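You operate a simulated robot arm through the tools that you are given. There is no shell and no other tool.

You are at the controls of a simulated two-armed robot. One attempt, no reset.

TASK
The orange cam is wrong: change it for the white one at 90.
Fine: lift the blue block on to the base pad, put the orange cam in the long white tray, key the new one, stack the block again; the lever stays at LOCK.

Only the result counts: the job must be done as asked and must still hold three seconds after the hand-in. Knocking over, shifting, dropping, spilling or breaking anything else fails it.

THE ROBOT
Two 7-joint arms with two-finger parallel grippers on one trunk that stands fixed in place. Base frame: the origin is at the foot of the trunk, x ahead of it, y to its left, z up. Units: mm, rad, N and s.
The left shoulder is at [70, 163, 1237], the right one opposite. With the tool pointing down near the work surface each hand reaches from about 320 to 860 mm from the base axis, measured 20 degrees to its own side. Payload 3.43 kg a hand.
Tool frame (each hand has its own): the origin (TCP) lies between the finger pads and is the grasp point; the fingertips stand 34 mm ahead of it; z points along the fingers, y is the line along which they close. Largest opening 128 mm; finger width 24, thickness 12; the body of the gripper, 48 by 130 mm, starts 96 mm behind the TCP.
Orientation is that of the tool frame in the base frame, as [roll, pitch, yaw] about the fixed x, y, z axes, in that order (R = Rz(yaw) Ry(pitch) Rx(roll)). With the fingers straight down and closing along the base's y, the tool's x points along the base's -x, its y along +y and its z along -z.

THE INTERFACE
- The arms move only by the tool arm_command. It takes "left_commands", "right_commands" or both (then of equal length, played together; a hand with none holds still); each is a list of rows, each a list of 7 numbers: the shift along the tool's x, y, z in mm, then the turn, a rotation vector about the tool's x, y, z in rad, then the closure in counts, from 0 (fully open) to 255 (shut). In form: [[dx, dy, dz, wx, wy, wz, claw], ...]. A call has 1 to 20 rows; each row is the pose to reach, as a shift and turn from the pose commanded when the call began, along the tool's axes at that moment. Each row takes 0.2 s and may step no farther than 50 mm and 0.15 rad from the row before; otherwise, or with a gripper value out of range, the whole call is refused. Where a pose cannot be reached the arm comes as near as it can. A force on the tool above 40 N (or 10 N above the force at the start of the call, whichever is more), or a blocked arm, ends the call early, and 0.2 s more pass. The fingers move at their own pace (about 153 mm/s each) and stop on an object; they squeeze with about 36 N. The grip force told is the motor's: it shows also when the fingers shut on nothing. Time passes only in rows, and 0.2 s behind the last, so rows that repeat a pose let the fingers close. The reply holds the time, the measured pose of the TCP, the force on the tool along the base axes, the opening and the grip force, in the units named above and with some noise, with the torque about the TCP (base axes, N m) and any sound that the robot's microphone picked up.
- Cameras (640 x 400 px; columns grow to the right, rows downward): "scene" is now at [124.2, -33.6, 1470.1]; the picture's right is [-0.55, -0.84, 0.00], its down [-0.54, 0.36, -0.76] and it looks along [0.63, -0.42, -0.65] (base axes); focal length 363 px, centre (320, 200). "left" rides on the left gripper at [76, 11, -160] in its tool frame; the picture's right is [-0.15, 0.99, 0.00], its down [-0.88, -0.13, -0.46] and it looks along [-0.45, -0.07, 0.89] (tool axes); focal length 234 px, centre (320, 200). "right" rides on the right gripper at [76, -11, -160] in its tool frame; the picture's right is [0.15, 0.99, 0.00], its down [-0.88, 0.13, -0.46] and it looks along [-0.45, 0.07, 0.89] (tool axes); focal length 234 px, centre (320, 200). There is no depth. A picture from a camera that has moved, and an enlarged one, comes with that camera's place and axes in the base frame and with its lens. The place of the scene camera against the robot may be out by one fixed shift of up to 25 mm in any direction.
- snapshot(camera): a new picture of that camera. No time passes.
- lift_body(by): slides the trunk up (or, below 0, down) by that many mm; the arms and the scene camera ride with it, the base frame stays. It gives what a move gives, with no picture.
- aim_head(pan, tilt): turns the head with the scene camera to pan (to the left, within 1.501 rad either way) and tilt (down, from -0.506 to 1.204), counted from straight ahead of the robot. It gives what a move gives.
- enlarge(camera, box): a new picture of the part [left, top, right, bottom] of that camera's present view, enlarged. No time passes.
- job_done(): hands the job in; it is judged then, once.

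Nothing tells you positions but the pictures and the camera data. Unless the task says otherwise, let go and move clear before handing in.

The tools are called as a command line: name --argument value ..., lists and objects as JSON in quotes. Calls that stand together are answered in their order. arm_command: Moves the arms, as the interface text tells. Its arguments: {"type":"object","properties":{"left_commands":{"type":"array"},"right_commands":{"type":"array"}},"required":[]} The other tools are called the same way: lift_body (by) slides the trunk up or down; aim_head (pan, tilt) turns the head that bears the scene camera; snapshot (camera) takes a picture; enlarge (camera, box) takes an enlarged picture of a part of a camera's view; job_done () hands the job in.

At the start:

```text
time: 0.0
left_eef_pos: [566.3, -6.5, 1141.0]
left_tool_rot: [3.141, 0.0, 3.141]
left_ft_force: [0.1, -0.2, -0.5]
left_torque: [0.0, -0.05, 0.02]
left_grip_width: 128.3
left_finger_force: 0.0
right_eef_pos: [349.2, -455.8, 1157.2]
right_tool_rot: [-3.14, 0.001, 3.141]
right_ft_force: [-0.1, -0.2, 0.3]
right_torque: [0.01, 0.01, 0.01]
right_grip_width: 128.0
right_finger_force: 0.1
trunk travel left (down, up): [-718.0, 222.0]
head pan, tilt: [-0.581, 0.709]
```

scene: 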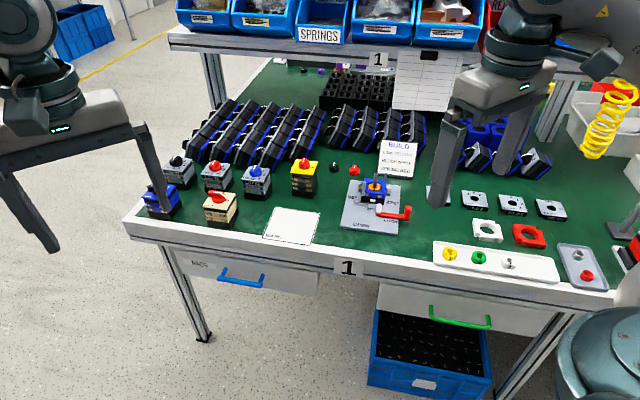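
right: 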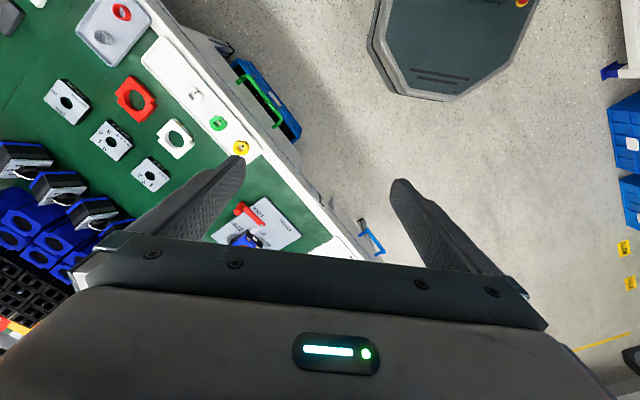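
left: 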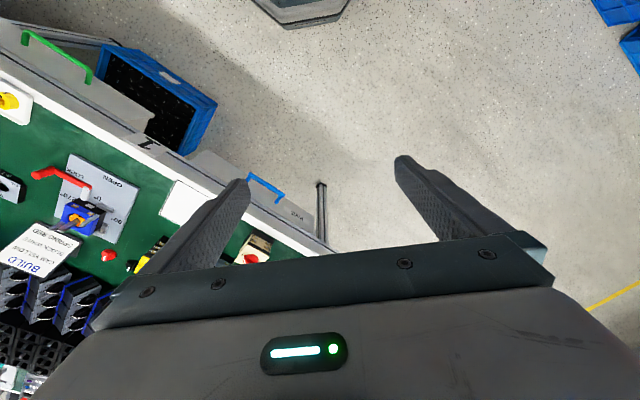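

I see a workbench with a grey fixture holding a blue block with an orange cam, a red lever, a long white tray with yellow, green and white cams, and a card with build notes. I'll look closer before moving anything.

enlarge --camera "scene" --box '[320, 130, 440, 250]'

enlarge --camera "scene" --box '[420, 180, 640, 310]'

enlarge --camera "scene" --box '[130, 140, 330, 260]'

enlarge --camera "left" --box '[0, 130, 180, 290]'

```text
3.33 times, centred on (380, 190) of scene
camera zoom: at [124.2, -33.6, 1470.1], right [-0.55, -0.84, 0.0], down [-0.54, 0.36, -0.76], along [0.63, -0.42, -0.65], focal length 1211 px, centre (120, 233)
```

zoom: 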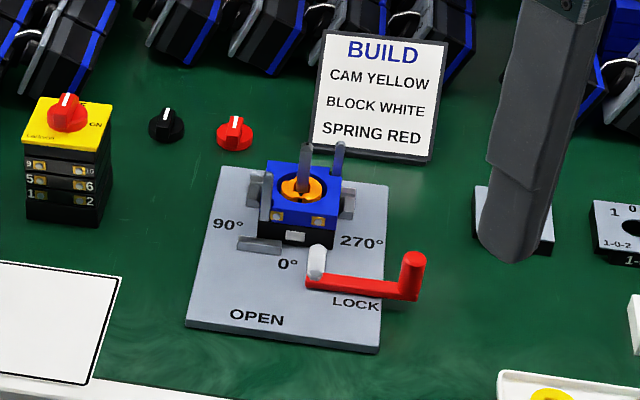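

```text
2.91 times, centred on (530, 245) of scene
camera zoom: at [124.2, -33.6, 1470.1], right [-0.55, -0.84, 0.0], down [-0.54, 0.36, -0.76], along [0.63, -0.42, -0.65], focal length 1057 px, centre (-291, 69)
```

zoom: 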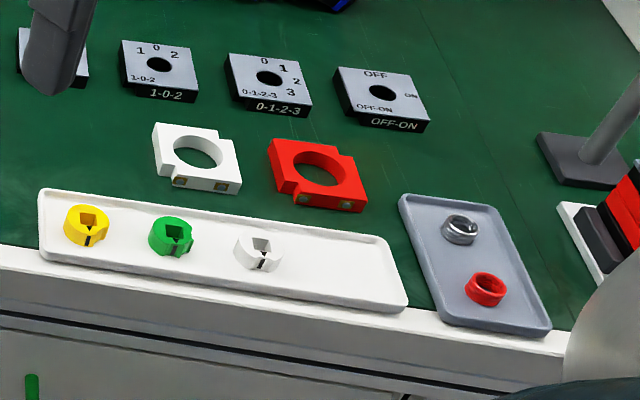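

```text
3.20 times, centred on (230, 200) of scene
camera zoom: at [124.2, -33.6, 1470.1], right [-0.55, -0.84, 0.0], down [-0.54, 0.36, -0.76], along [0.63, -0.42, -0.65], focal length 1163 px, centre (608, 200)
```

zoom: 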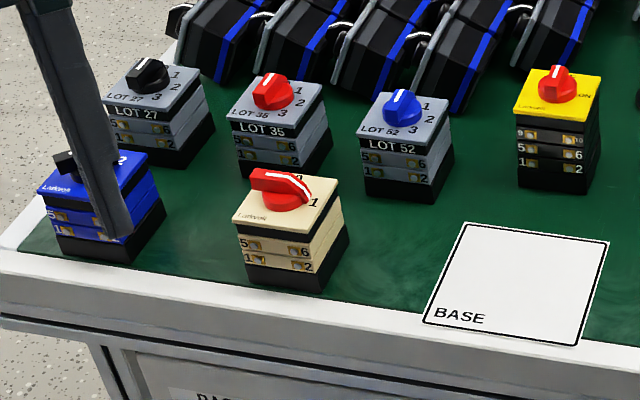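

```text
2.50 times, centred on (90, 210) of left
camera zoom: at [489.8, 5.4, 1301.3], right [0.15, 0.99, 0.0], down [0.88, -0.13, 0.46], along [0.45, -0.07, -0.89], focal length 585 px, centre (895, 175)
```

zoom: 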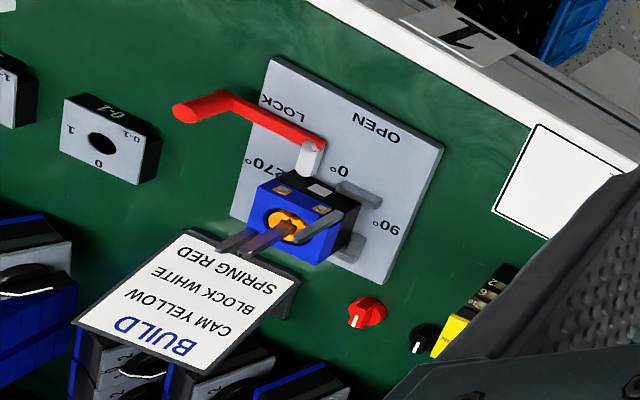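

The fixture appears to be near base (690, -620), with its top around z 780, and the table runs about 45° to my axes. The right arm has to do the work, so I'll bring its camera over the fixture, still high up, to measure things.

arm_command --right_commands '[[-28, -9, 13, 0, 0, 0.087, 0], [-56, -18, 26, 0, 0, 0.174, 0], [-84, -27, 39, 0, 0, 0.262, 0], [-112, -36, 52, 0, 0, 0.349, 0], [-140, -45, 65, 0, 0, 0.436, 0], [-168, -54, 78, 0, 0, 0.524, 0], [-196, -63, 91, 0, 0, 0.611, 0], [-224, -72, 104, 0, 0, 0.698, 0], [-250, -80, 117, 0, 0, 0.785, 0]]'

snapshot --camera "right"

snapshot --camera "scene"

```text
time: 2.0
left_eef_pos: [567.7, -5.9, 1141.2]
left_tool_rot: [-3.141, 0.0, 3.14]
left_ft_force: [0.6, -0.8, -0.3]
left_torque: [-0.01, 0.02, 0.0]
left_grip_width: 128.1
left_finger_force: 0.0
right_eef_pos: [598.9, -534.4, 1040.0]
right_tool_rot: [-3.141, -0.001, 2.354]
right_ft_force: [-1.0, 0.5, -0.7]
right_torque: [0.0, 0.03, 0.0]
right_grip_width: 128.0
right_finger_force: 0.1
trunk travel left (down, up): [-718.0, 222.0]
head pan, tilt: [-0.581, 0.709]
```

```text
taken
camera right: at [540.1, -489.1, 1198.4], right [0.6, 0.8, 0.0], down [0.71, -0.53, 0.46], along [0.36, -0.27, -0.89], focal length 234 px, centre (320, 200)
```

right: 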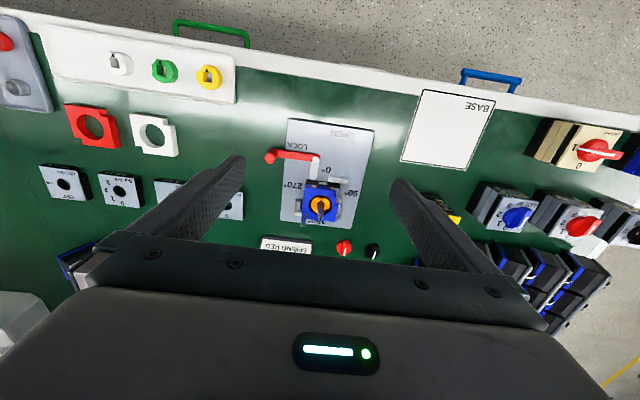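

```text
taken
camera scene: at [125.7, -33.5, 1469.9], right [-0.55, -0.84, 0.0], down [-0.54, 0.36, -0.76], along [0.63, -0.42, -0.65], focal length 363 px, centre (320, 200)
```

scene: 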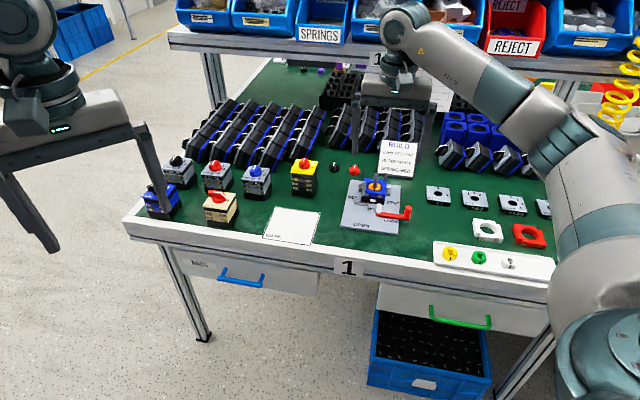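

I now have a good overhead view of the fixture. I'll enlarge the fixture and the parts.

enlarge --camera "right" --box '[250, 100, 400, 260]'

enlarge --camera "right" --box '[30, 20, 250, 160]'

enlarge --camera "right" --box '[380, 60, 640, 240]'

enlarge --camera "scene" --box '[330, 160, 430, 240]'

```text
2.50 times, centred on (325, 180) of right
camera zoom: at [540.1, -489.1, 1198.4], right [0.6, 0.8, 0.0], down [0.71, -0.53, 0.46], along [0.36, -0.27, -0.89], focal length 585 px, centre (308, 250)
```

zoom: 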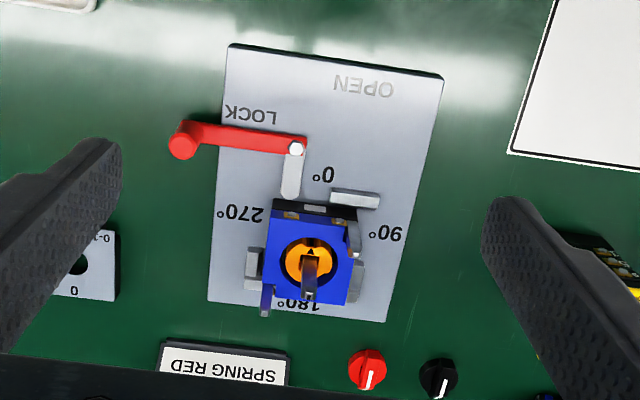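

```text
2.86 times, centred on (140, 90) of right
camera zoom: at [540.1, -489.1, 1198.4], right [0.6, 0.8, 0.0], down [0.71, -0.53, 0.46], along [0.36, -0.27, -0.89], focal length 669 px, centre (834, 514)
```

zoom: 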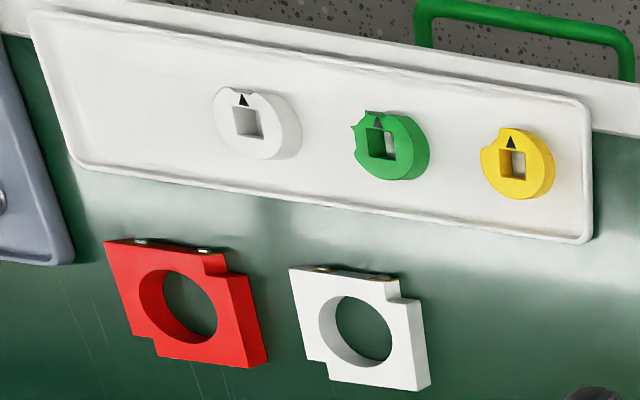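

```text
2.22 times, centred on (510, 150) of right
camera zoom: at [540.1, -489.1, 1198.4], right [0.6, 0.8, 0.0], down [0.71, -0.53, 0.46], along [0.36, -0.27, -0.89], focal length 520 px, centre (-102, 311)
```

zoom: 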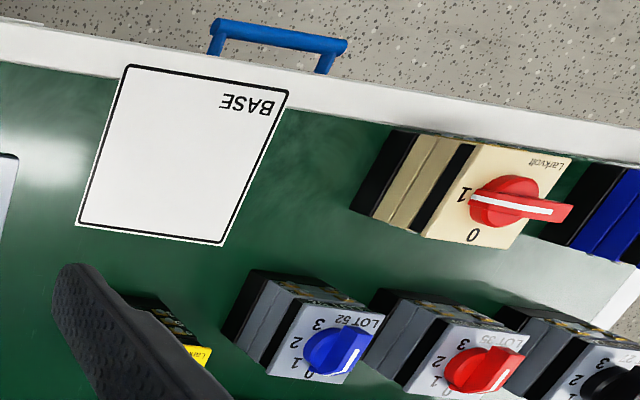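

```text
5.00 times, centred on (380, 200) of scene
camera zoom: at [125.7, -33.5, 1469.9], right [-0.55, -0.84, 0.0], down [-0.54, 0.36, -0.76], along [0.63, -0.42, -0.65], focal length 1817 px, centre (20, 200)
```

zoom: 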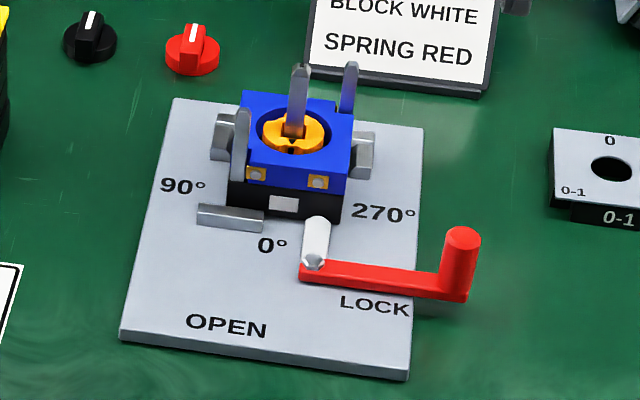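

The block sits on a black base that the lever clamps. A square spindle and two guide pins come up through it, and the orange cam's arrow points to 0°. I'll go closer over the fixture to measure it and test my reach.

arm_command --right_commands '[[-32, 5, 22, 0, 0, 0, 0], [-65, 10, 45, 0, 0, 0, 0], [-97, 15, 67, 0, 0, 0, 0], [-129, 21, 90, 0, 0, 0, 0], [-129, 21, 90, 0, 0, 0, 0]]'

snapshot --camera "right"

enlarge --camera "right" --box '[220, 50, 420, 210]'

snapshot --camera "scene"

```text
time: 3.2
left_eef_pos: [564.6, -4.7, 1141.2]
left_tool_rot: [-3.141, -0.001, 3.142]
left_ft_force: [0.0, -0.5, -0.3]
left_torque: [-0.01, -0.02, 0.01]
left_grip_width: 128.3
left_finger_force: 0.0
right_eef_pos: [704.1, -611.7, 952.0]
right_tool_rot: [-3.141, 0.002, 2.358]
right_ft_force: [-0.1, -0.2, -0.2]
right_torque: [0.03, -0.04, -0.01]
right_grip_width: 128.0
right_finger_force: 0.1
trunk travel left (down, up): [-718.0, 222.0]
head pan, tilt: [-0.581, 0.709]
```

```text
taken
camera right: at [644.2, -567.2, 1110.4], right [0.6, 0.8, 0.0], down [0.71, -0.53, 0.46], along [0.37, -0.27, -0.89], focal length 234 px, centre (320, 200)
```

right: 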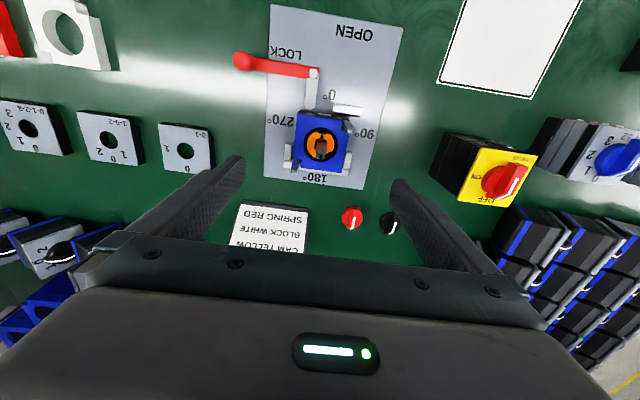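

```text
2.50 times, centred on (320, 130) of right
camera zoom: at [644.2, -567.2, 1110.4], right [0.6, 0.8, 0.0], down [0.71, -0.53, 0.46], along [0.37, -0.27, -0.89], focal length 585 px, centre (320, 375)
```

zoom: 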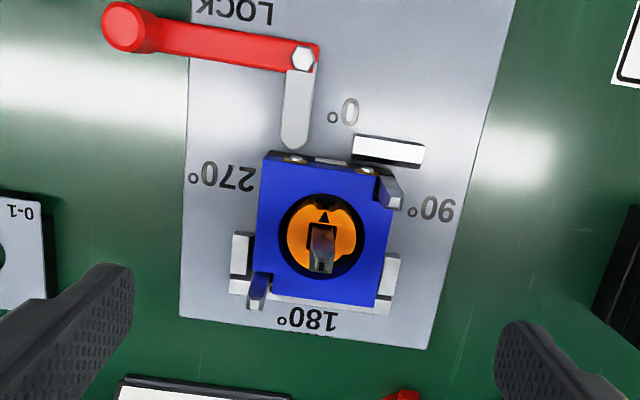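

```text
taken
camera scene: at [123.1, -33.9, 1470.2], right [-0.55, -0.84, 0.0], down [-0.54, 0.36, -0.76], along [0.64, -0.42, -0.65], focal length 363 px, centre (320, 200)
```

scene: 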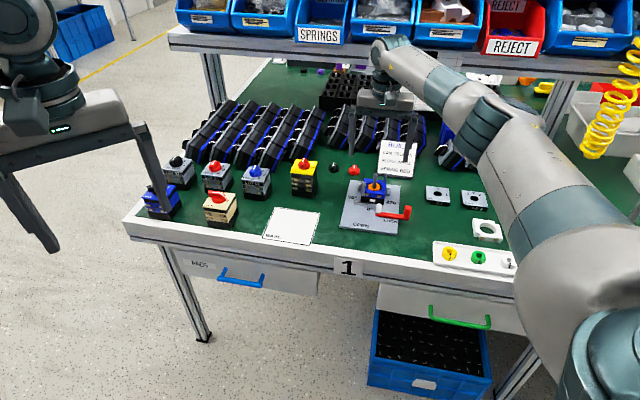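

I'll check where the fingers show in the scene view, to make sure the scale and the gripper height are right.

enlarge --camera "scene" --box '[310, 60, 460, 240]'

```text
2.22 times, centred on (385, 150) of scene
camera zoom: at [123.1, -33.9, 1470.2], right [-0.55, -0.84, 0.0], down [-0.54, 0.36, -0.76], along [0.64, -0.42, -0.65], focal length 807 px, centre (176, 311)
```

zoom: 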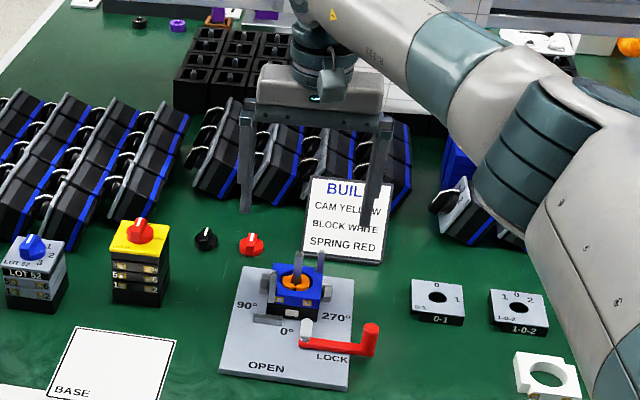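

The fingertips show where I expected them, with a small fixed shift in the scene camera. Next I'll back off toward the front and tilt the hand so its camera sees the fixture from the side and I can judge heights.

arm_command --right_commands '[[21, 0, -4, 0, -0.12, 0, 0], [42, 0, -8, 0, -0.24, 0, 0], [64, 0, -12, 0, -0.36, 0, 0], [85, 0, -16, 0, -0.48, 0, 0], [106, 0, -20, 0, -0.6, 0, 0], [106, 0, -20, 0, -0.6, 0, 0]]'

snapshot --camera "right"

enlarge --camera "right" --box '[240, 60, 400, 220]'

```text
time: 4.6
left_eef_pos: [566.6, -5.8, 1139.8]
left_tool_rot: [-3.141, 0.0, -3.141]
left_ft_force: [0.6, 0.0, -0.5]
left_torque: [0.03, 0.0, 0.03]
left_grip_width: 127.9
left_finger_force: 0.1
right_eef_pos: [629.0, -537.0, 968.0]
right_tool_rot: [-3.14, 0.6, 2.357]
right_ft_force: [0.3, 0.0, 0.2]
right_torque: [0.01, 0.02, 0.0]
right_grip_width: 127.8
right_finger_force: 0.0
trunk travel left (down, up): [-718.0, 222.0]
head pan, tilt: [-0.581, 0.709]
```

```text
taken
camera right: at [515.3, -437.6, 1056.1], right [0.61, 0.78, -0.08], down [0.42, -0.24, 0.87], along [0.67, -0.57, -0.48], focal length 234 px, centre (320, 200)
```

right: 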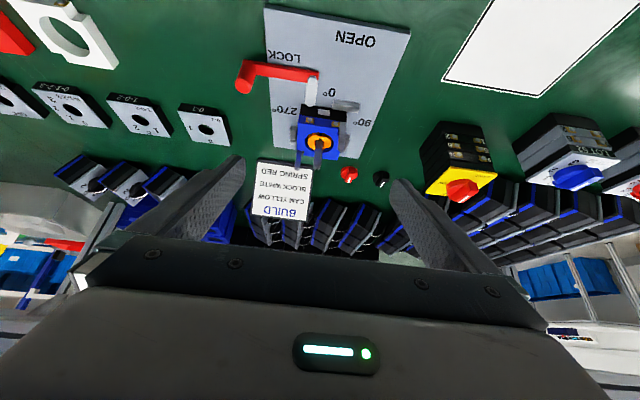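

```text
2.50 times, centred on (320, 140) of right
camera zoom: at [515.3, -437.6, 1056.1], right [0.61, 0.78, -0.08], down [0.42, -0.24, 0.87], along [0.67, -0.57, -0.48], focal length 585 px, centre (320, 350)
```

zoom: 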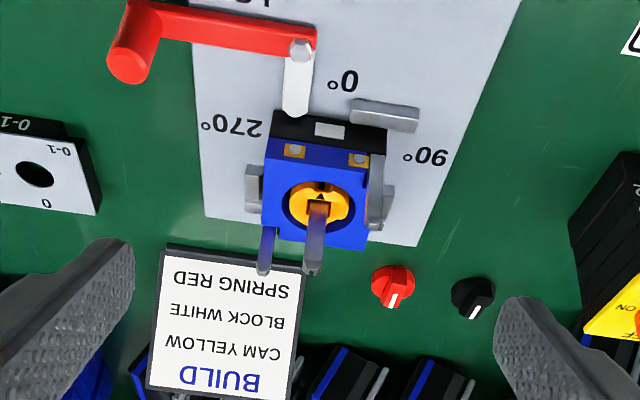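

I have a side view now. I'll enlarge it tightly, along with the scene view, to measure heights properly.

enlarge --camera "right" --box '[285, 85, 365, 175]'

enlarge --camera "scene" --box '[345, 165, 425, 225]'

```text
4.44 times, centred on (325, 130) of right
camera zoom: at [515.3, -437.6, 1056.1], right [0.61, 0.78, -0.08], down [0.42, -0.24, 0.87], along [0.67, -0.57, -0.48], focal length 1041 px, centre (298, 511)
```

zoom: 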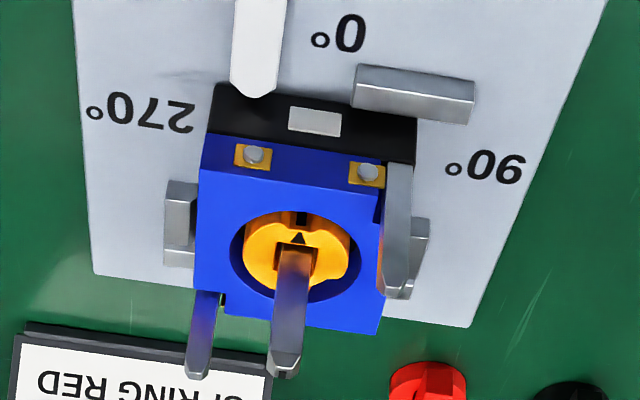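

```text
6.67 times, centred on (385, 195) of scene
camera zoom: at [124.9, -33.8, 1470.0], right [-0.55, -0.84, 0.0], down [-0.54, 0.36, -0.76], along [0.63, -0.42, -0.65], focal length 2422 px, centre (-113, 233)
```

zoom: 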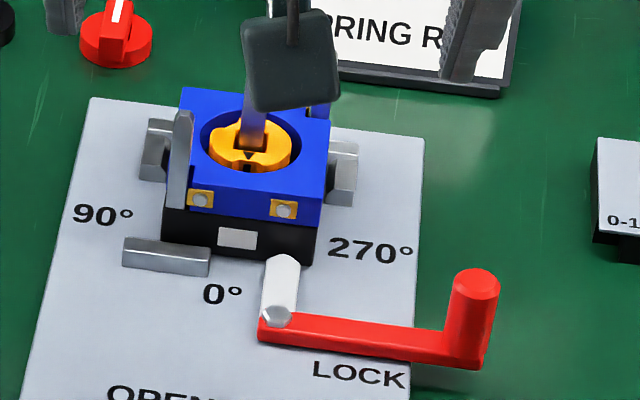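

Measured heights: plate top about z 791, base top about 811, block top about 830, spindle tip about 874, pins about 862. I'll level the hand and then test whether the wrist can turn to a front-to-back grip.

arm_command --right_commands '[[0, 0, 0, 0, 0.12, 0, 0], [0, 0, 0, 0, 0.24, 0, 0], [0, 0, 0, 0, 0.36, 0, 0], [0, 0, 0, 0, 0.48, 0, 0], [0, 0, 0, 0, 0.6, 0, 0], [0, 0, 0, 0, 0.6, 0, 0]]'

arm_command --right_commands '[[0, 0, 0, 0, 0, 0.14, 0], [0, 0, 0, 0, 0, 0.28, 0], [0, 0, 0, 0, 0, 0.42, 0], [0, 0, 0, 0, 0, 0.56, 0], [0, 0, 0, 0, 0, 0.7, 0], [0, 0, 0, 0, 0, 0.84, 0], [0, 0, 0, 0, 0, 0.98, 0], [0, 0, 0, 0, 0, 1.12, 0], [0, 0, 0, 0, 0, 1.26, 0], [0, 0, 0, 0, 0, 1.4, 0], [0, 0, 0, 0, 0, 1.5, 0], [0, 0, 0, 0, 0, 1.5708, 0], [0, 0, 0, 0, 0, 1.5708, 0]]'

snapshot --camera "right"

snapshot --camera "scene"

```text
time: 6.0
left_eef_pos: [564.7, -4.4, 1141.0]
left_tool_rot: [3.14, 0.0, 3.141]
left_ft_force: [-0.7, -0.4, 1.1]
left_torque: [-0.02, 0.0, -0.02]
left_grip_width: 128.1
left_finger_force: 0.1
right_eef_pos: [629.7, -538.2, 970.4]
right_tool_rot: [3.141, -0.003, 2.356]
right_ft_force: [0.5, 1.1, 0.2]
right_torque: [0.04, 0.02, -0.01]
right_grip_width: 128.3
right_finger_force: 0.2
trunk travel left (down, up): [-718.0, 222.0]
head pan, tilt: [-0.581, 0.709]
```

```text
time: 8.8
left_eef_pos: [566.3, -5.0, 1140.5]
left_tool_rot: [3.142, 0.0, 3.141]
left_ft_force: [0.3, -0.1, 0.4]
left_torque: [0.03, 0.01, -0.08]
left_grip_width: 127.9
left_finger_force: 0.0
right_eef_pos: [630.7, -537.8, 969.8]
right_tool_rot: [-3.14, -0.001, 0.785]
right_ft_force: [0.3, 0.4, -0.1]
right_torque: [0.03, -0.03, -0.02]
right_grip_width: 128.0
right_finger_force: 0.0
trunk travel left (down, up): [-718.0, 222.0]
head pan, tilt: [-0.581, 0.709]
```

```text
taken
camera right: at [677.3, -476.6, 1128.1], right [0.8, -0.6, 0.0], down [-0.53, -0.71, 0.46], along [-0.27, -0.37, -0.89], focal length 234 px, centre (320, 200)
```

right: 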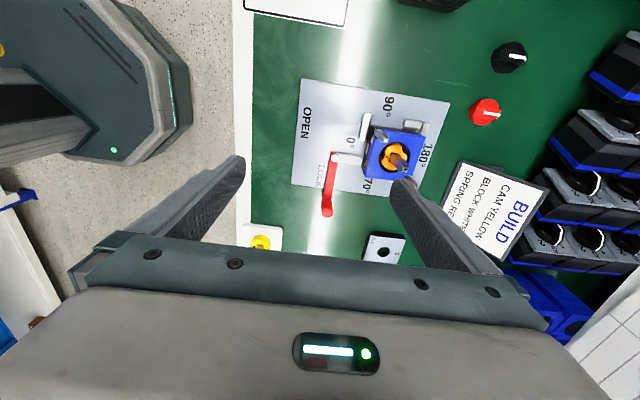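

```text
taken
camera scene: at [124.3, -33.6, 1470.1], right [-0.55, -0.84, 0.0], down [-0.54, 0.36, -0.76], along [0.63, -0.42, -0.65], focal length 363 px, centre (320, 200)
```

scene: 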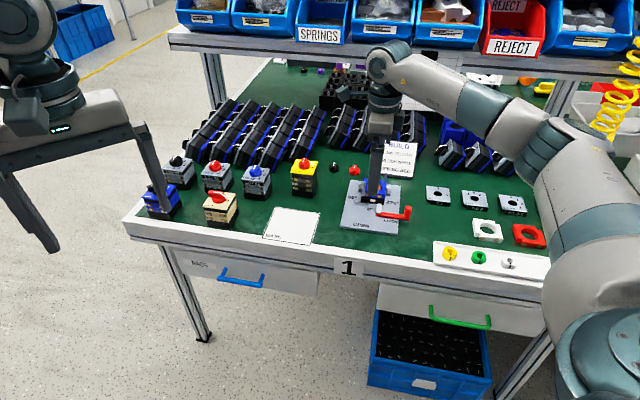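

The wrist reaches this yaw. I'll measure the block from this side as a second check on its centre.

enlarge --camera "right" --box '[340, 100, 450, 210]'

enlarge --camera "scene" --box '[345, 120, 425, 240]'

```text
3.64 times, centred on (395, 155) of right
camera zoom: at [677.3, -476.6, 1128.1], right [0.8, -0.6, 0.0], down [-0.53, -0.71, 0.46], along [-0.27, -0.37, -0.89], focal length 852 px, centre (47, 364)
```

zoom: 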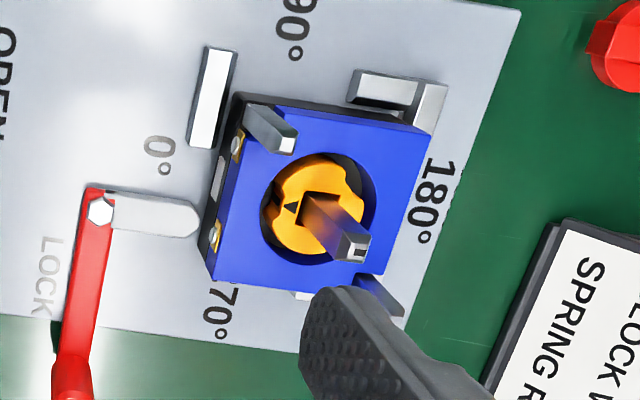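

```text
3.33 times, centred on (385, 180) of scene
camera zoom: at [124.3, -33.6, 1470.1], right [-0.55, -0.84, 0.0], down [-0.54, 0.36, -0.76], along [0.63, -0.42, -0.65], focal length 1211 px, centre (103, 267)
```

zoom: 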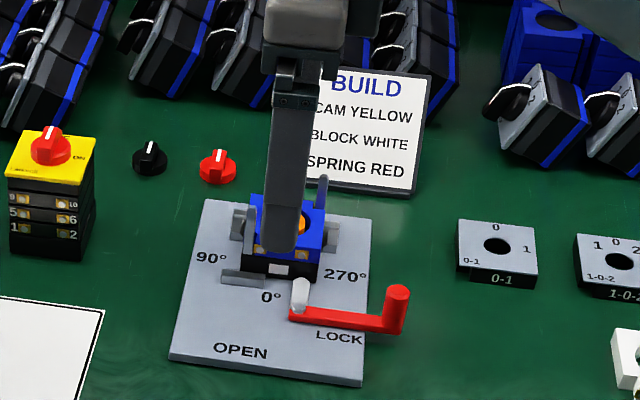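

The two views agree that the block centre is near (701, -606). I'll move above it with the fingers part-closed to about 90 mm, still clear of the spindle tip.

arm_command --right_commands '[[0, 33, 10, 0, 0, 0, 40], [1, 66, 20, 0, 0, 0, 76], [1, 99, 40, 0, 0, 0, 76], [1, 99, 40, 0, 0, 0, 76]]'

snapshot --camera "right"

enlarge --camera "right" --box '[230, 80, 410, 220]'

enlarge --camera "scene" --box '[345, 120, 425, 240]'

```text
time: 9.8
left_eef_pos: [565.1, -5.6, 1140.9]
left_tool_rot: [3.14, 0.001, 3.141]
left_ft_force: [0.2, -0.6, 0.8]
left_torque: [0.03, -0.04, -0.01]
left_grip_width: 128.2
left_finger_force: 0.1
right_eef_pos: [699.3, -608.7, 930.9]
right_tool_rot: [3.142, -0.001, 0.785]
right_ft_force: [-0.1, 0.2, 0.4]
right_torque: [0.0, -0.02, 0.0]
right_grip_width: 89.8
right_finger_force: 0.0
trunk travel left (down, up): [-718.0, 222.0]
head pan, tilt: [-0.581, 0.709]
```

```text
taken
camera right: at [746.4, -546.5, 1088.9], right [0.8, -0.6, 0.0], down [-0.53, -0.72, 0.46], along [-0.27, -0.37, -0.89], focal length 234 px, centre (320, 200)
```

right: 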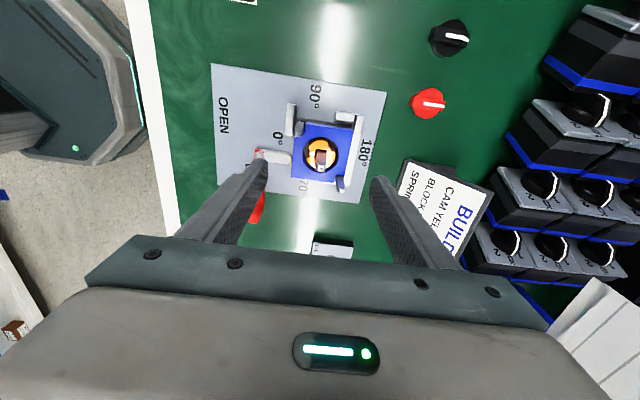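

```text
2.86 times, centred on (320, 150) of right
camera zoom: at [746.4, -546.5, 1088.9], right [0.8, -0.6, 0.0], down [-0.53, -0.72, 0.46], along [-0.27, -0.37, -0.89], focal length 669 px, centre (320, 343)
```

zoom: 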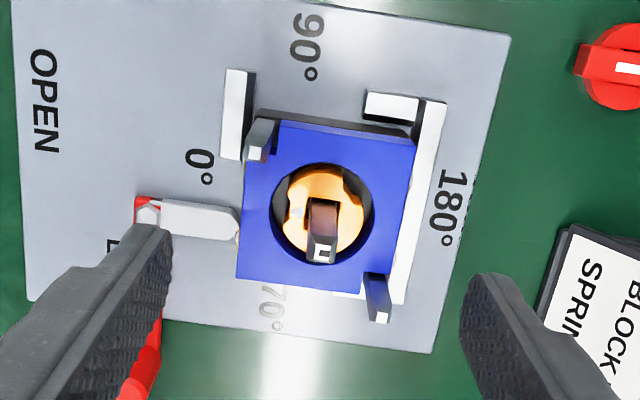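

```text
3.33 times, centred on (385, 180) of scene
camera zoom: at [123.6, -33.8, 1470.1], right [-0.55, -0.84, 0.0], down [-0.54, 0.36, -0.76], along [0.64, -0.42, -0.65], focal length 1211 px, centre (103, 267)
```

zoom: 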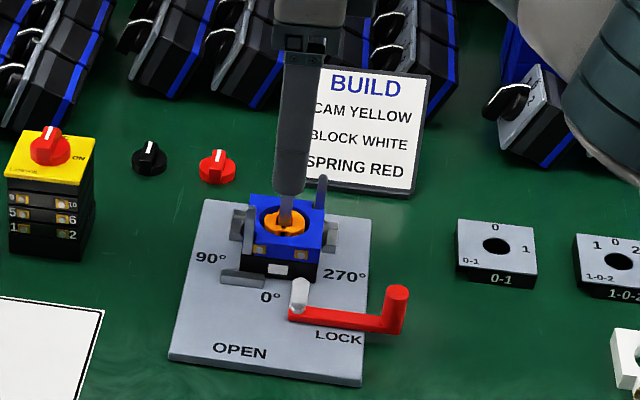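

I notice an L-shaped fence running behind the base, which the back finger has to clear. I'll enlarge it to judge its height.

enlarge --camera "right" --box '[285, 105, 375, 195]'

enlarge --camera "scene" --box '[355, 165, 415, 205]'

```text
4.44 times, centred on (330, 150) of right
camera zoom: at [746.4, -546.5, 1088.9], right [0.8, -0.6, 0.0], down [-0.53, -0.72, 0.46], along [-0.27, -0.37, -0.89], focal length 1041 px, centre (276, 422)
```

zoom: 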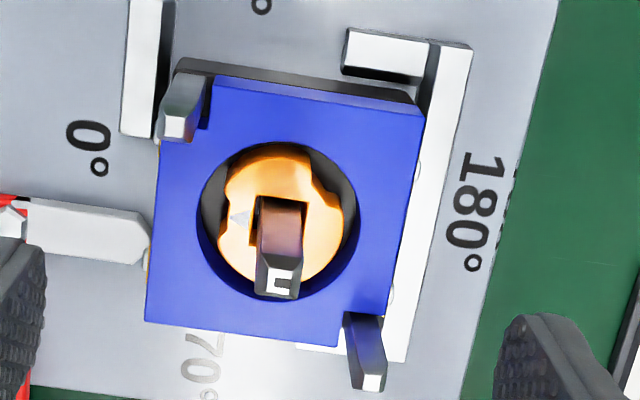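

```text
10.00 times, centred on (385, 185) of scene
camera zoom: at [123.6, -33.8, 1470.1], right [-0.55, -0.84, 0.0], down [-0.54, 0.36, -0.76], along [0.64, -0.42, -0.65], focal length 3634 px, centre (-330, 350)
```

zoom: 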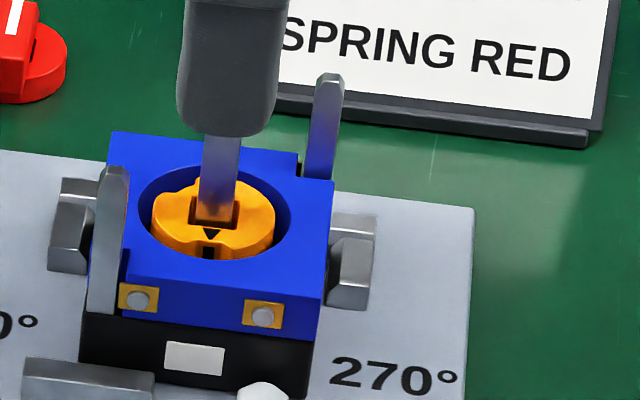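

By my measurement the base top is about z 812, the fence top about 816 and the block spans about 812 to 832. I'll lower to just above the block with a small centring correction, then check again.

arm_command --right_commands '[[1, 1.4, 15, 0, 0, 0, 76], [1, 1.4, 30, 0, 0, 0, 76], [1, 1.4, 45, 0, 0, 0, 76], [1, 1.4, 55, 0, 0, 0, 76], [1, 1.4, 55, 0, 0, 0, 76]]'

enlarge --camera "right" --box '[230, 80, 410, 220]'

enlarge --camera "scene" --box '[355, 165, 415, 205]'

```text
time: 11.0
left_eef_pos: [565.0, -4.8, 1141.6]
left_tool_rot: [-3.141, 0.0, 3.14]
left_ft_force: [-1.0, 0.5, -0.2]
left_torque: [-0.04, 0.0, 0.02]
left_grip_width: 127.8
left_finger_force: 0.2
right_eef_pos: [703.1, -607.2, 876.1]
right_tool_rot: [-3.141, 0.0, 0.785]
right_ft_force: [0.1, -0.5, -0.2]
right_torque: [-0.01, 0.06, -0.01]
right_grip_width: 89.9
right_finger_force: 0.1
trunk travel left (down, up): [-718.0, 222.0]
head pan, tilt: [-0.581, 0.709]
```

```text
2.86 times, centred on (320, 150) of right
camera zoom: at [749.2, -546.4, 1034.5], right [0.8, -0.6, 0.0], down [-0.53, -0.71, 0.46], along [-0.27, -0.37, -0.89], focal length 669 px, centre (320, 343)
```

zoom: 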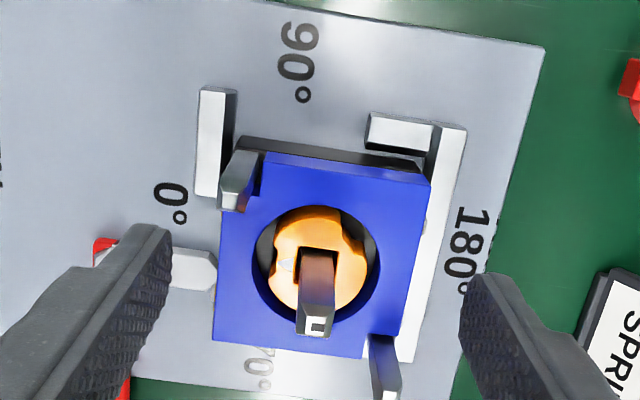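

```text
10.00 times, centred on (385, 185) of scene
camera zoom: at [124.1, -33.6, 1470.1], right [-0.55, -0.84, 0.0], down [-0.54, 0.36, -0.76], along [0.63, -0.42, -0.65], focal length 3634 px, centre (-330, 350)
```

zoom: 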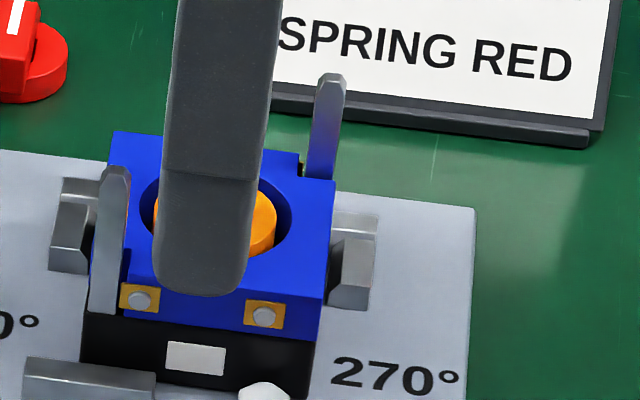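

The hand looks centred on the hole. I'll take a tighter picture to check that the block's edges line up with the hand's axes.

enlarge --camera "right" --box '[280, 110, 370, 210]'

enlarge --camera "right" --box '[200, 60, 420, 220]'

```text
4.00 times, centred on (325, 160) of right
camera zoom: at [749.2, -546.4, 1034.5], right [0.8, -0.6, 0.0], down [-0.53, -0.71, 0.46], along [-0.27, -0.37, -0.89], focal length 937 px, centre (300, 360)
```

zoom: 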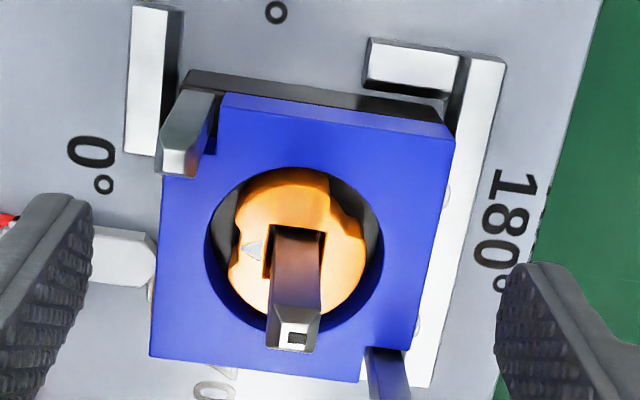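

```text
2.50 times, centred on (310, 140) of right
camera zoom: at [749.2, -546.4, 1034.5], right [0.8, -0.6, 0.0], down [-0.53, -0.71, 0.46], along [-0.27, -0.37, -0.89], focal length 585 px, centre (345, 350)
```

zoom: 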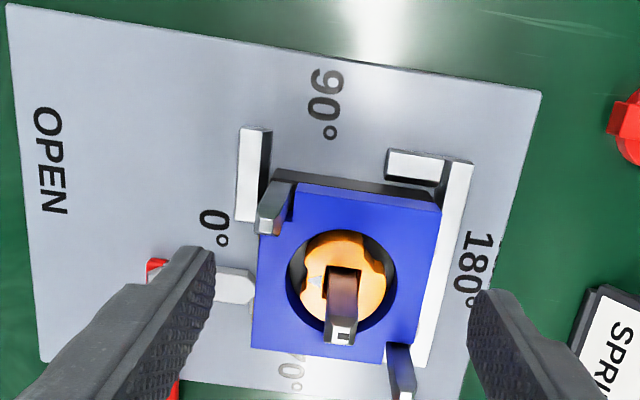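

The block is aligned with the hand, about 0.8 mm off centre, and the fence stands right behind it. I'll descend until the fingertips are near z 819, just above the fence, and check before closing.

arm_command --right_commands '[[0, -0.7, 8, 0, 0, 0, 76], [0, -0.7, 16, 0, 0, 0, 76], [0, -0.7, 22, 0, 0, 0, 76], [0, -0.7, 22, 0, 0, 0, 76]]'

enlarge --camera "right" --box '[220, 100, 420, 230]'

enlarge --camera "scene" --box '[355, 165, 415, 205]'

```text
time: 12.0
left_eef_pos: [565.6, -5.2, 1141.7]
left_tool_rot: [3.14, 0.001, -3.141]
left_ft_force: [-0.5, 0.3, -0.4]
left_torque: [0.01, 0.0, -0.01]
left_grip_width: 127.9
left_finger_force: 0.1
right_eef_pos: [700.7, -607.4, 853.0]
right_tool_rot: [3.141, 0.002, 0.785]
right_ft_force: [-0.5, -0.2, 0.1]
right_torque: [0.01, 0.01, -0.01]
right_grip_width: 89.9
right_finger_force: 0.0
trunk travel left (down, up): [-718.0, 222.0]
head pan, tilt: [-0.581, 0.709]
```

```text
3.08 times, centred on (320, 165) of right
camera zoom: at [749.0, -545.7, 1012.0], right [0.8, -0.6, 0.0], down [-0.53, -0.72, 0.46], along [-0.27, -0.37, -0.89], focal length 720 px, centre (320, 308)
```

zoom: 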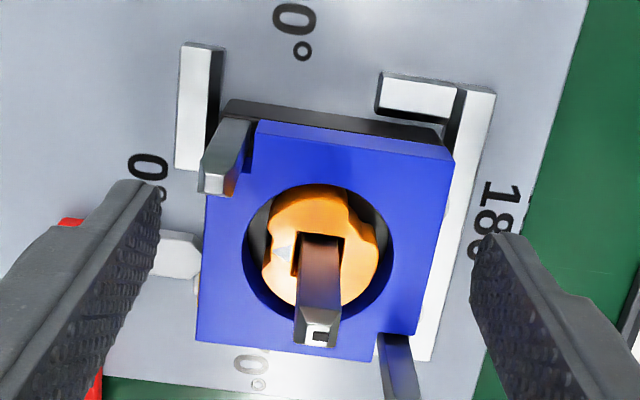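

```text
10.00 times, centred on (385, 185) of scene
camera zoom: at [124.3, -33.6, 1470.1], right [-0.55, -0.84, 0.0], down [-0.54, 0.36, -0.76], along [0.63, -0.42, -0.65], focal length 3634 px, centre (-330, 350)
```

zoom: 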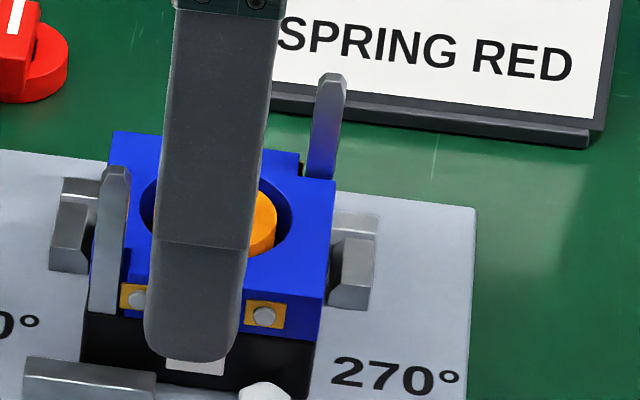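

The tips sit about 10 mm below the block top and above the base, and the hand is centred. I'll close on the block now.

arm_command --right_commands '[[0, 0, 0, 0, 0, 0, 110], [0, 0, 0, 0, 0, 0, 120], [0, 0, 0, 0, 0, 0, 130], [0, 0, 0, 0, 0, 0, 150], [0, 0, 0, 0, 0, 0, 200], [0, 0, 0, 0, 0, 0, 200]]'

enlarge --camera "right" --box '[220, 100, 420, 230]'

enlarge --camera "scene" --box '[355, 165, 415, 205]'

```text
time: 13.4
left_eef_pos: [565.1, -5.3, 1140.4]
left_tool_rot: [3.141, 0.0, -3.141]
left_ft_force: [-0.2, -0.3, -0.1]
left_torque: [0.01, 0.01, 0.0]
left_grip_width: 128.1
left_finger_force: 0.0
right_eef_pos: [702.8, -606.8, 854.1]
right_tool_rot: [3.14, -0.001, 0.786]
right_ft_force: [-0.1, 0.9, -0.9]
right_torque: [-0.02, -0.04, -0.01]
right_grip_width: 62.9
right_finger_force: 35.9
trunk travel left (down, up): [-718.0, 222.0]
head pan, tilt: [-0.581, 0.709]
```

```text
3.08 times, centred on (320, 165) of right
camera zoom: at [749.1, -545.6, 1012.1], right [0.8, -0.6, 0.0], down [-0.53, -0.72, 0.46], along [-0.27, -0.37, -0.89], focal length 720 px, centre (320, 308)
```

zoom: 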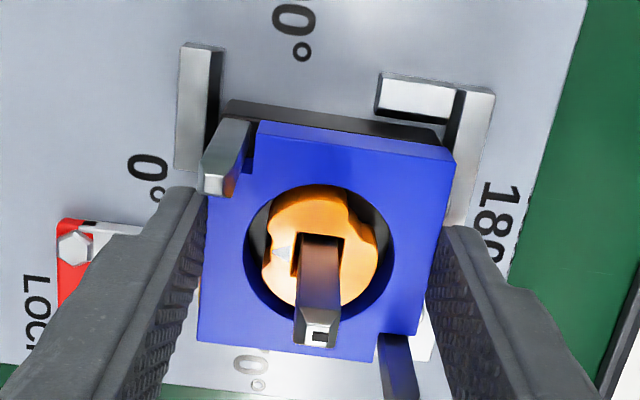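

```text
10.00 times, centred on (385, 185) of scene
camera zoom: at [124.4, -33.6, 1470.0], right [-0.55, -0.84, 0.0], down [-0.54, 0.36, -0.76], along [0.63, -0.42, -0.65], focal length 3634 px, centre (-330, 350)
```

zoom: 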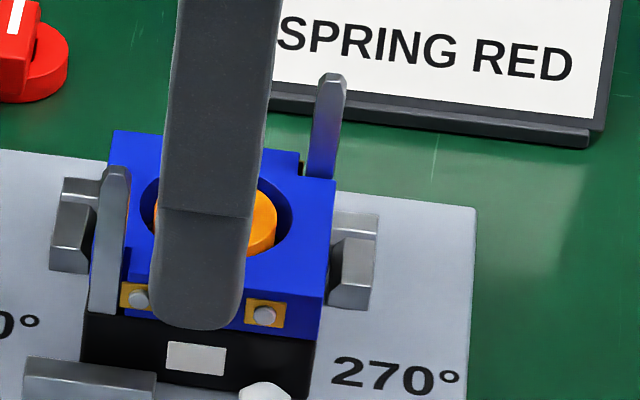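

The block is gripped at 62.9 mm width with almost no side load. I'll lift it straight up, slowly at first.

arm_command --right_commands '[[0, 0, -4, 0, 0, 0, 200], [0, 0, -10, 0, 0, 0, 200], [0, 0, -18, 0, 0, 0, 200], [0, 0, -28, 0, 0, 0, 200], [0, 0, -40, 0, 0, 0, 200], [0, 0, -54, 0, 0, 0, 200], [0, 0, -70, 0, 0, 0, 200], [0, 0, -85, 0, 0, 0, 200], [0, 0, -100, 0, 0, 0, 200], [0, 0, -100, 0, 0, 0, 200]]'

snapshot --camera "right"

enlarge --camera "scene" --box '[335, 120, 425, 240]'

```text
time: 15.6
left_eef_pos: [566.1, -6.0, 1140.6]
left_tool_rot: [3.141, 0.0, 3.141]
left_ft_force: [0.4, 0.5, -0.4]
left_torque: [0.04, 0.02, 0.0]
left_grip_width: 128.2
left_finger_force: 0.1
right_eef_pos: [701.7, -607.4, 954.1]
right_tool_rot: [3.14, 0.001, 0.785]
right_ft_force: [0.1, 0.4, 0.1]
right_torque: [0.01, -0.01, 0.02]
right_grip_width: 62.9
right_finger_force: 35.6
trunk travel left (down, up): [-718.0, 222.0]
head pan, tilt: [-0.581, 0.709]
```

```text
taken
camera right: at [749.2, -545.9, 1112.1], right [0.8, -0.6, 0.0], down [-0.53, -0.72, 0.46], along [-0.27, -0.37, -0.89], focal length 234 px, centre (320, 200)
```

right: 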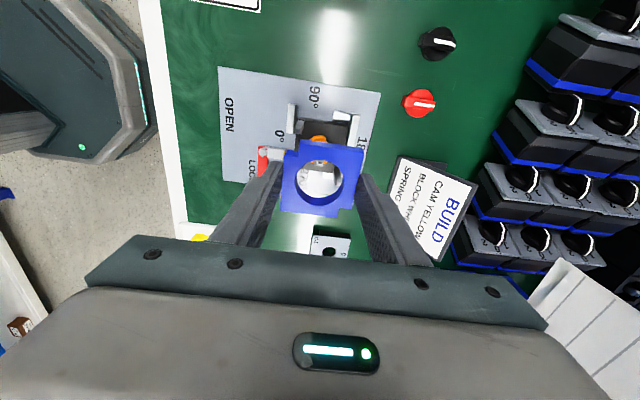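

```text
3.33 times, centred on (380, 180) of scene
camera zoom: at [124.5, -33.8, 1470.0], right [-0.55, -0.84, 0.0], down [-0.54, 0.36, -0.76], along [0.63, -0.42, -0.65], focal length 1211 px, centre (120, 267)
```

zoom: 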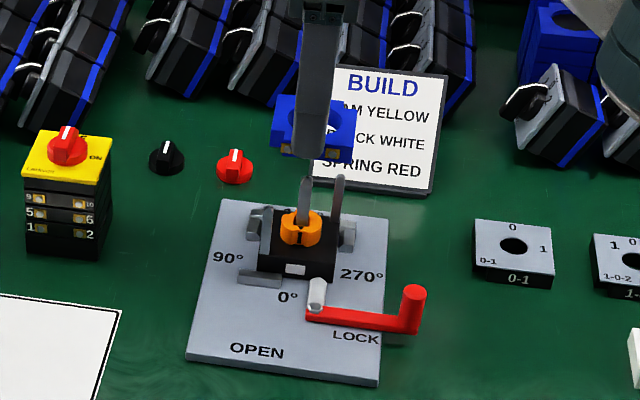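

The block came off cleanly. I'll look at what's left on the fixture before I carry the block away.

enlarge --camera "scene" --box '[355, 160, 415, 215]'

enlarge --camera "right" --box '[240, 80, 400, 220]'

enlarge --camera "scene" --box '[240, 190, 340, 260]'

```text
7.27 times, centred on (385, 188) of scene
camera zoom: at [124.5, -33.8, 1470.0], right [-0.55, -0.84, 0.0], down [-0.54, 0.36, -0.76], along [0.63, -0.42, -0.65], focal length 2642 px, centre (-153, 291)
```

zoom: 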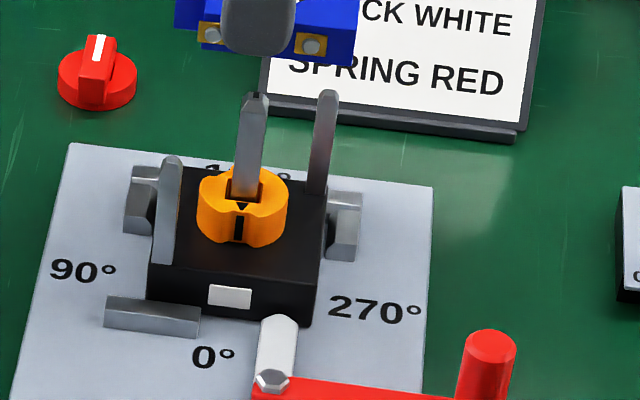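

```text
2.86 times, centred on (320, 150) of right
camera zoom: at [749.2, -545.9, 1112.1], right [0.8, -0.6, 0.0], down [-0.53, -0.72, 0.46], along [-0.27, -0.37, -0.89], focal length 669 px, centre (320, 343)
```

zoom: 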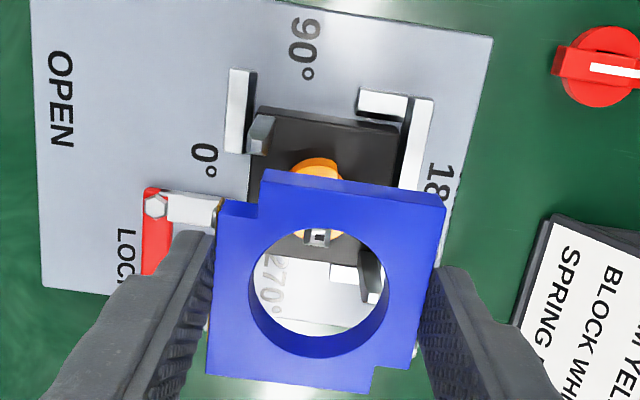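

```text
5.71 times, centred on (290, 225) of scene
camera zoom: at [124.5, -33.8, 1470.0], right [-0.55, -0.84, 0.0], down [-0.54, 0.36, -0.76], along [0.63, -0.42, -0.65], focal length 2076 px, centre (491, 57)
```

zoom: 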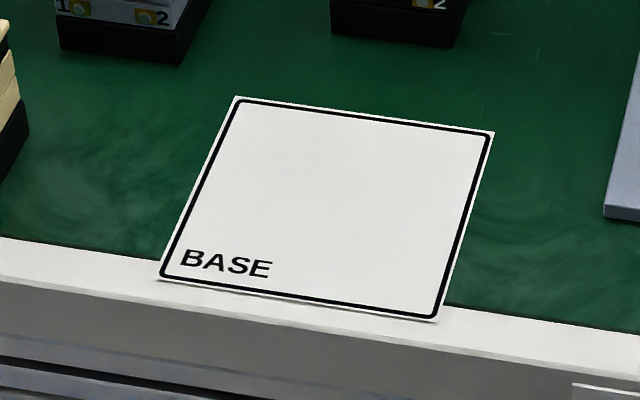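

The cam sits on the spindle and both pins are free. The base pad is about 128 mm square, centred near (732, -351). I'll carry the block there high, without turning it.

arm_command --right_commands '[[12, -10, -5, 0, 0, 0, 200], [35, -28, -7, 0, 0, 0, 200], [63, -50, -7, 0, 0, 0, 200], [92, -73, -7, 0, 0, 0, 200], [121, -96, -7, 0, 0, 0, 200], [150, -119, -7, 0, 0, 0, 200], [176, -139, -7, 0, 0, 0, 200], [193, -153, -7, 0, 0, 0, 200], [201, -159, -7, 0, 0, 0, 200], [201, -159, -7, 0, 0, 0, 200]]'

snapshot --camera "right"

snapshot --camera "scene"

```text
time: 17.8
left_eef_pos: [565.1, -5.1, 1141.3]
left_tool_rot: [-3.141, 0.001, 3.141]
left_ft_force: [-0.7, 0.6, -0.2]
left_torque: [0.0, 0.01, 0.01]
left_grip_width: 127.9
left_finger_force: 0.0
right_eef_pos: [731.7, -352.6, 961.6]
right_tool_rot: [-3.141, 0.001, 0.785]
right_ft_force: [-0.8, -0.4, -0.2]
right_torque: [-0.02, -0.01, -0.01]
right_grip_width: 63.1
right_finger_force: 36.2
trunk travel left (down, up): [-718.0, 222.0]
head pan, tilt: [-0.581, 0.709]
```

```text
taken
camera right: at [778.6, -290.7, 1119.8], right [0.8, -0.6, 0.0], down [-0.53, -0.71, 0.46], along [-0.27, -0.37, -0.89], focal length 234 px, centre (320, 200)
```

right: 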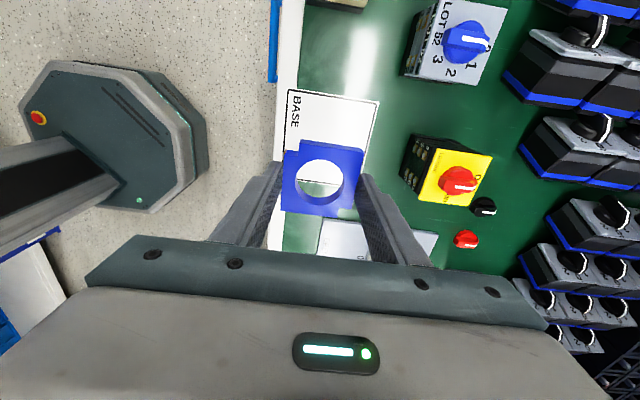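

```text
taken
camera scene: at [124.4, -33.7, 1470.1], right [-0.55, -0.84, 0.0], down [-0.54, 0.36, -0.76], along [0.63, -0.42, -0.65], focal length 363 px, centre (320, 200)
```

scene: 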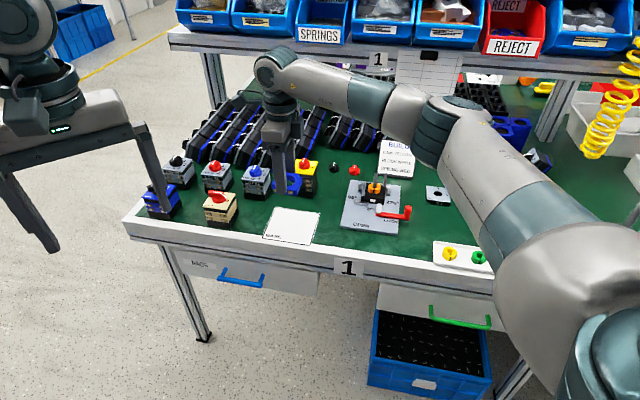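

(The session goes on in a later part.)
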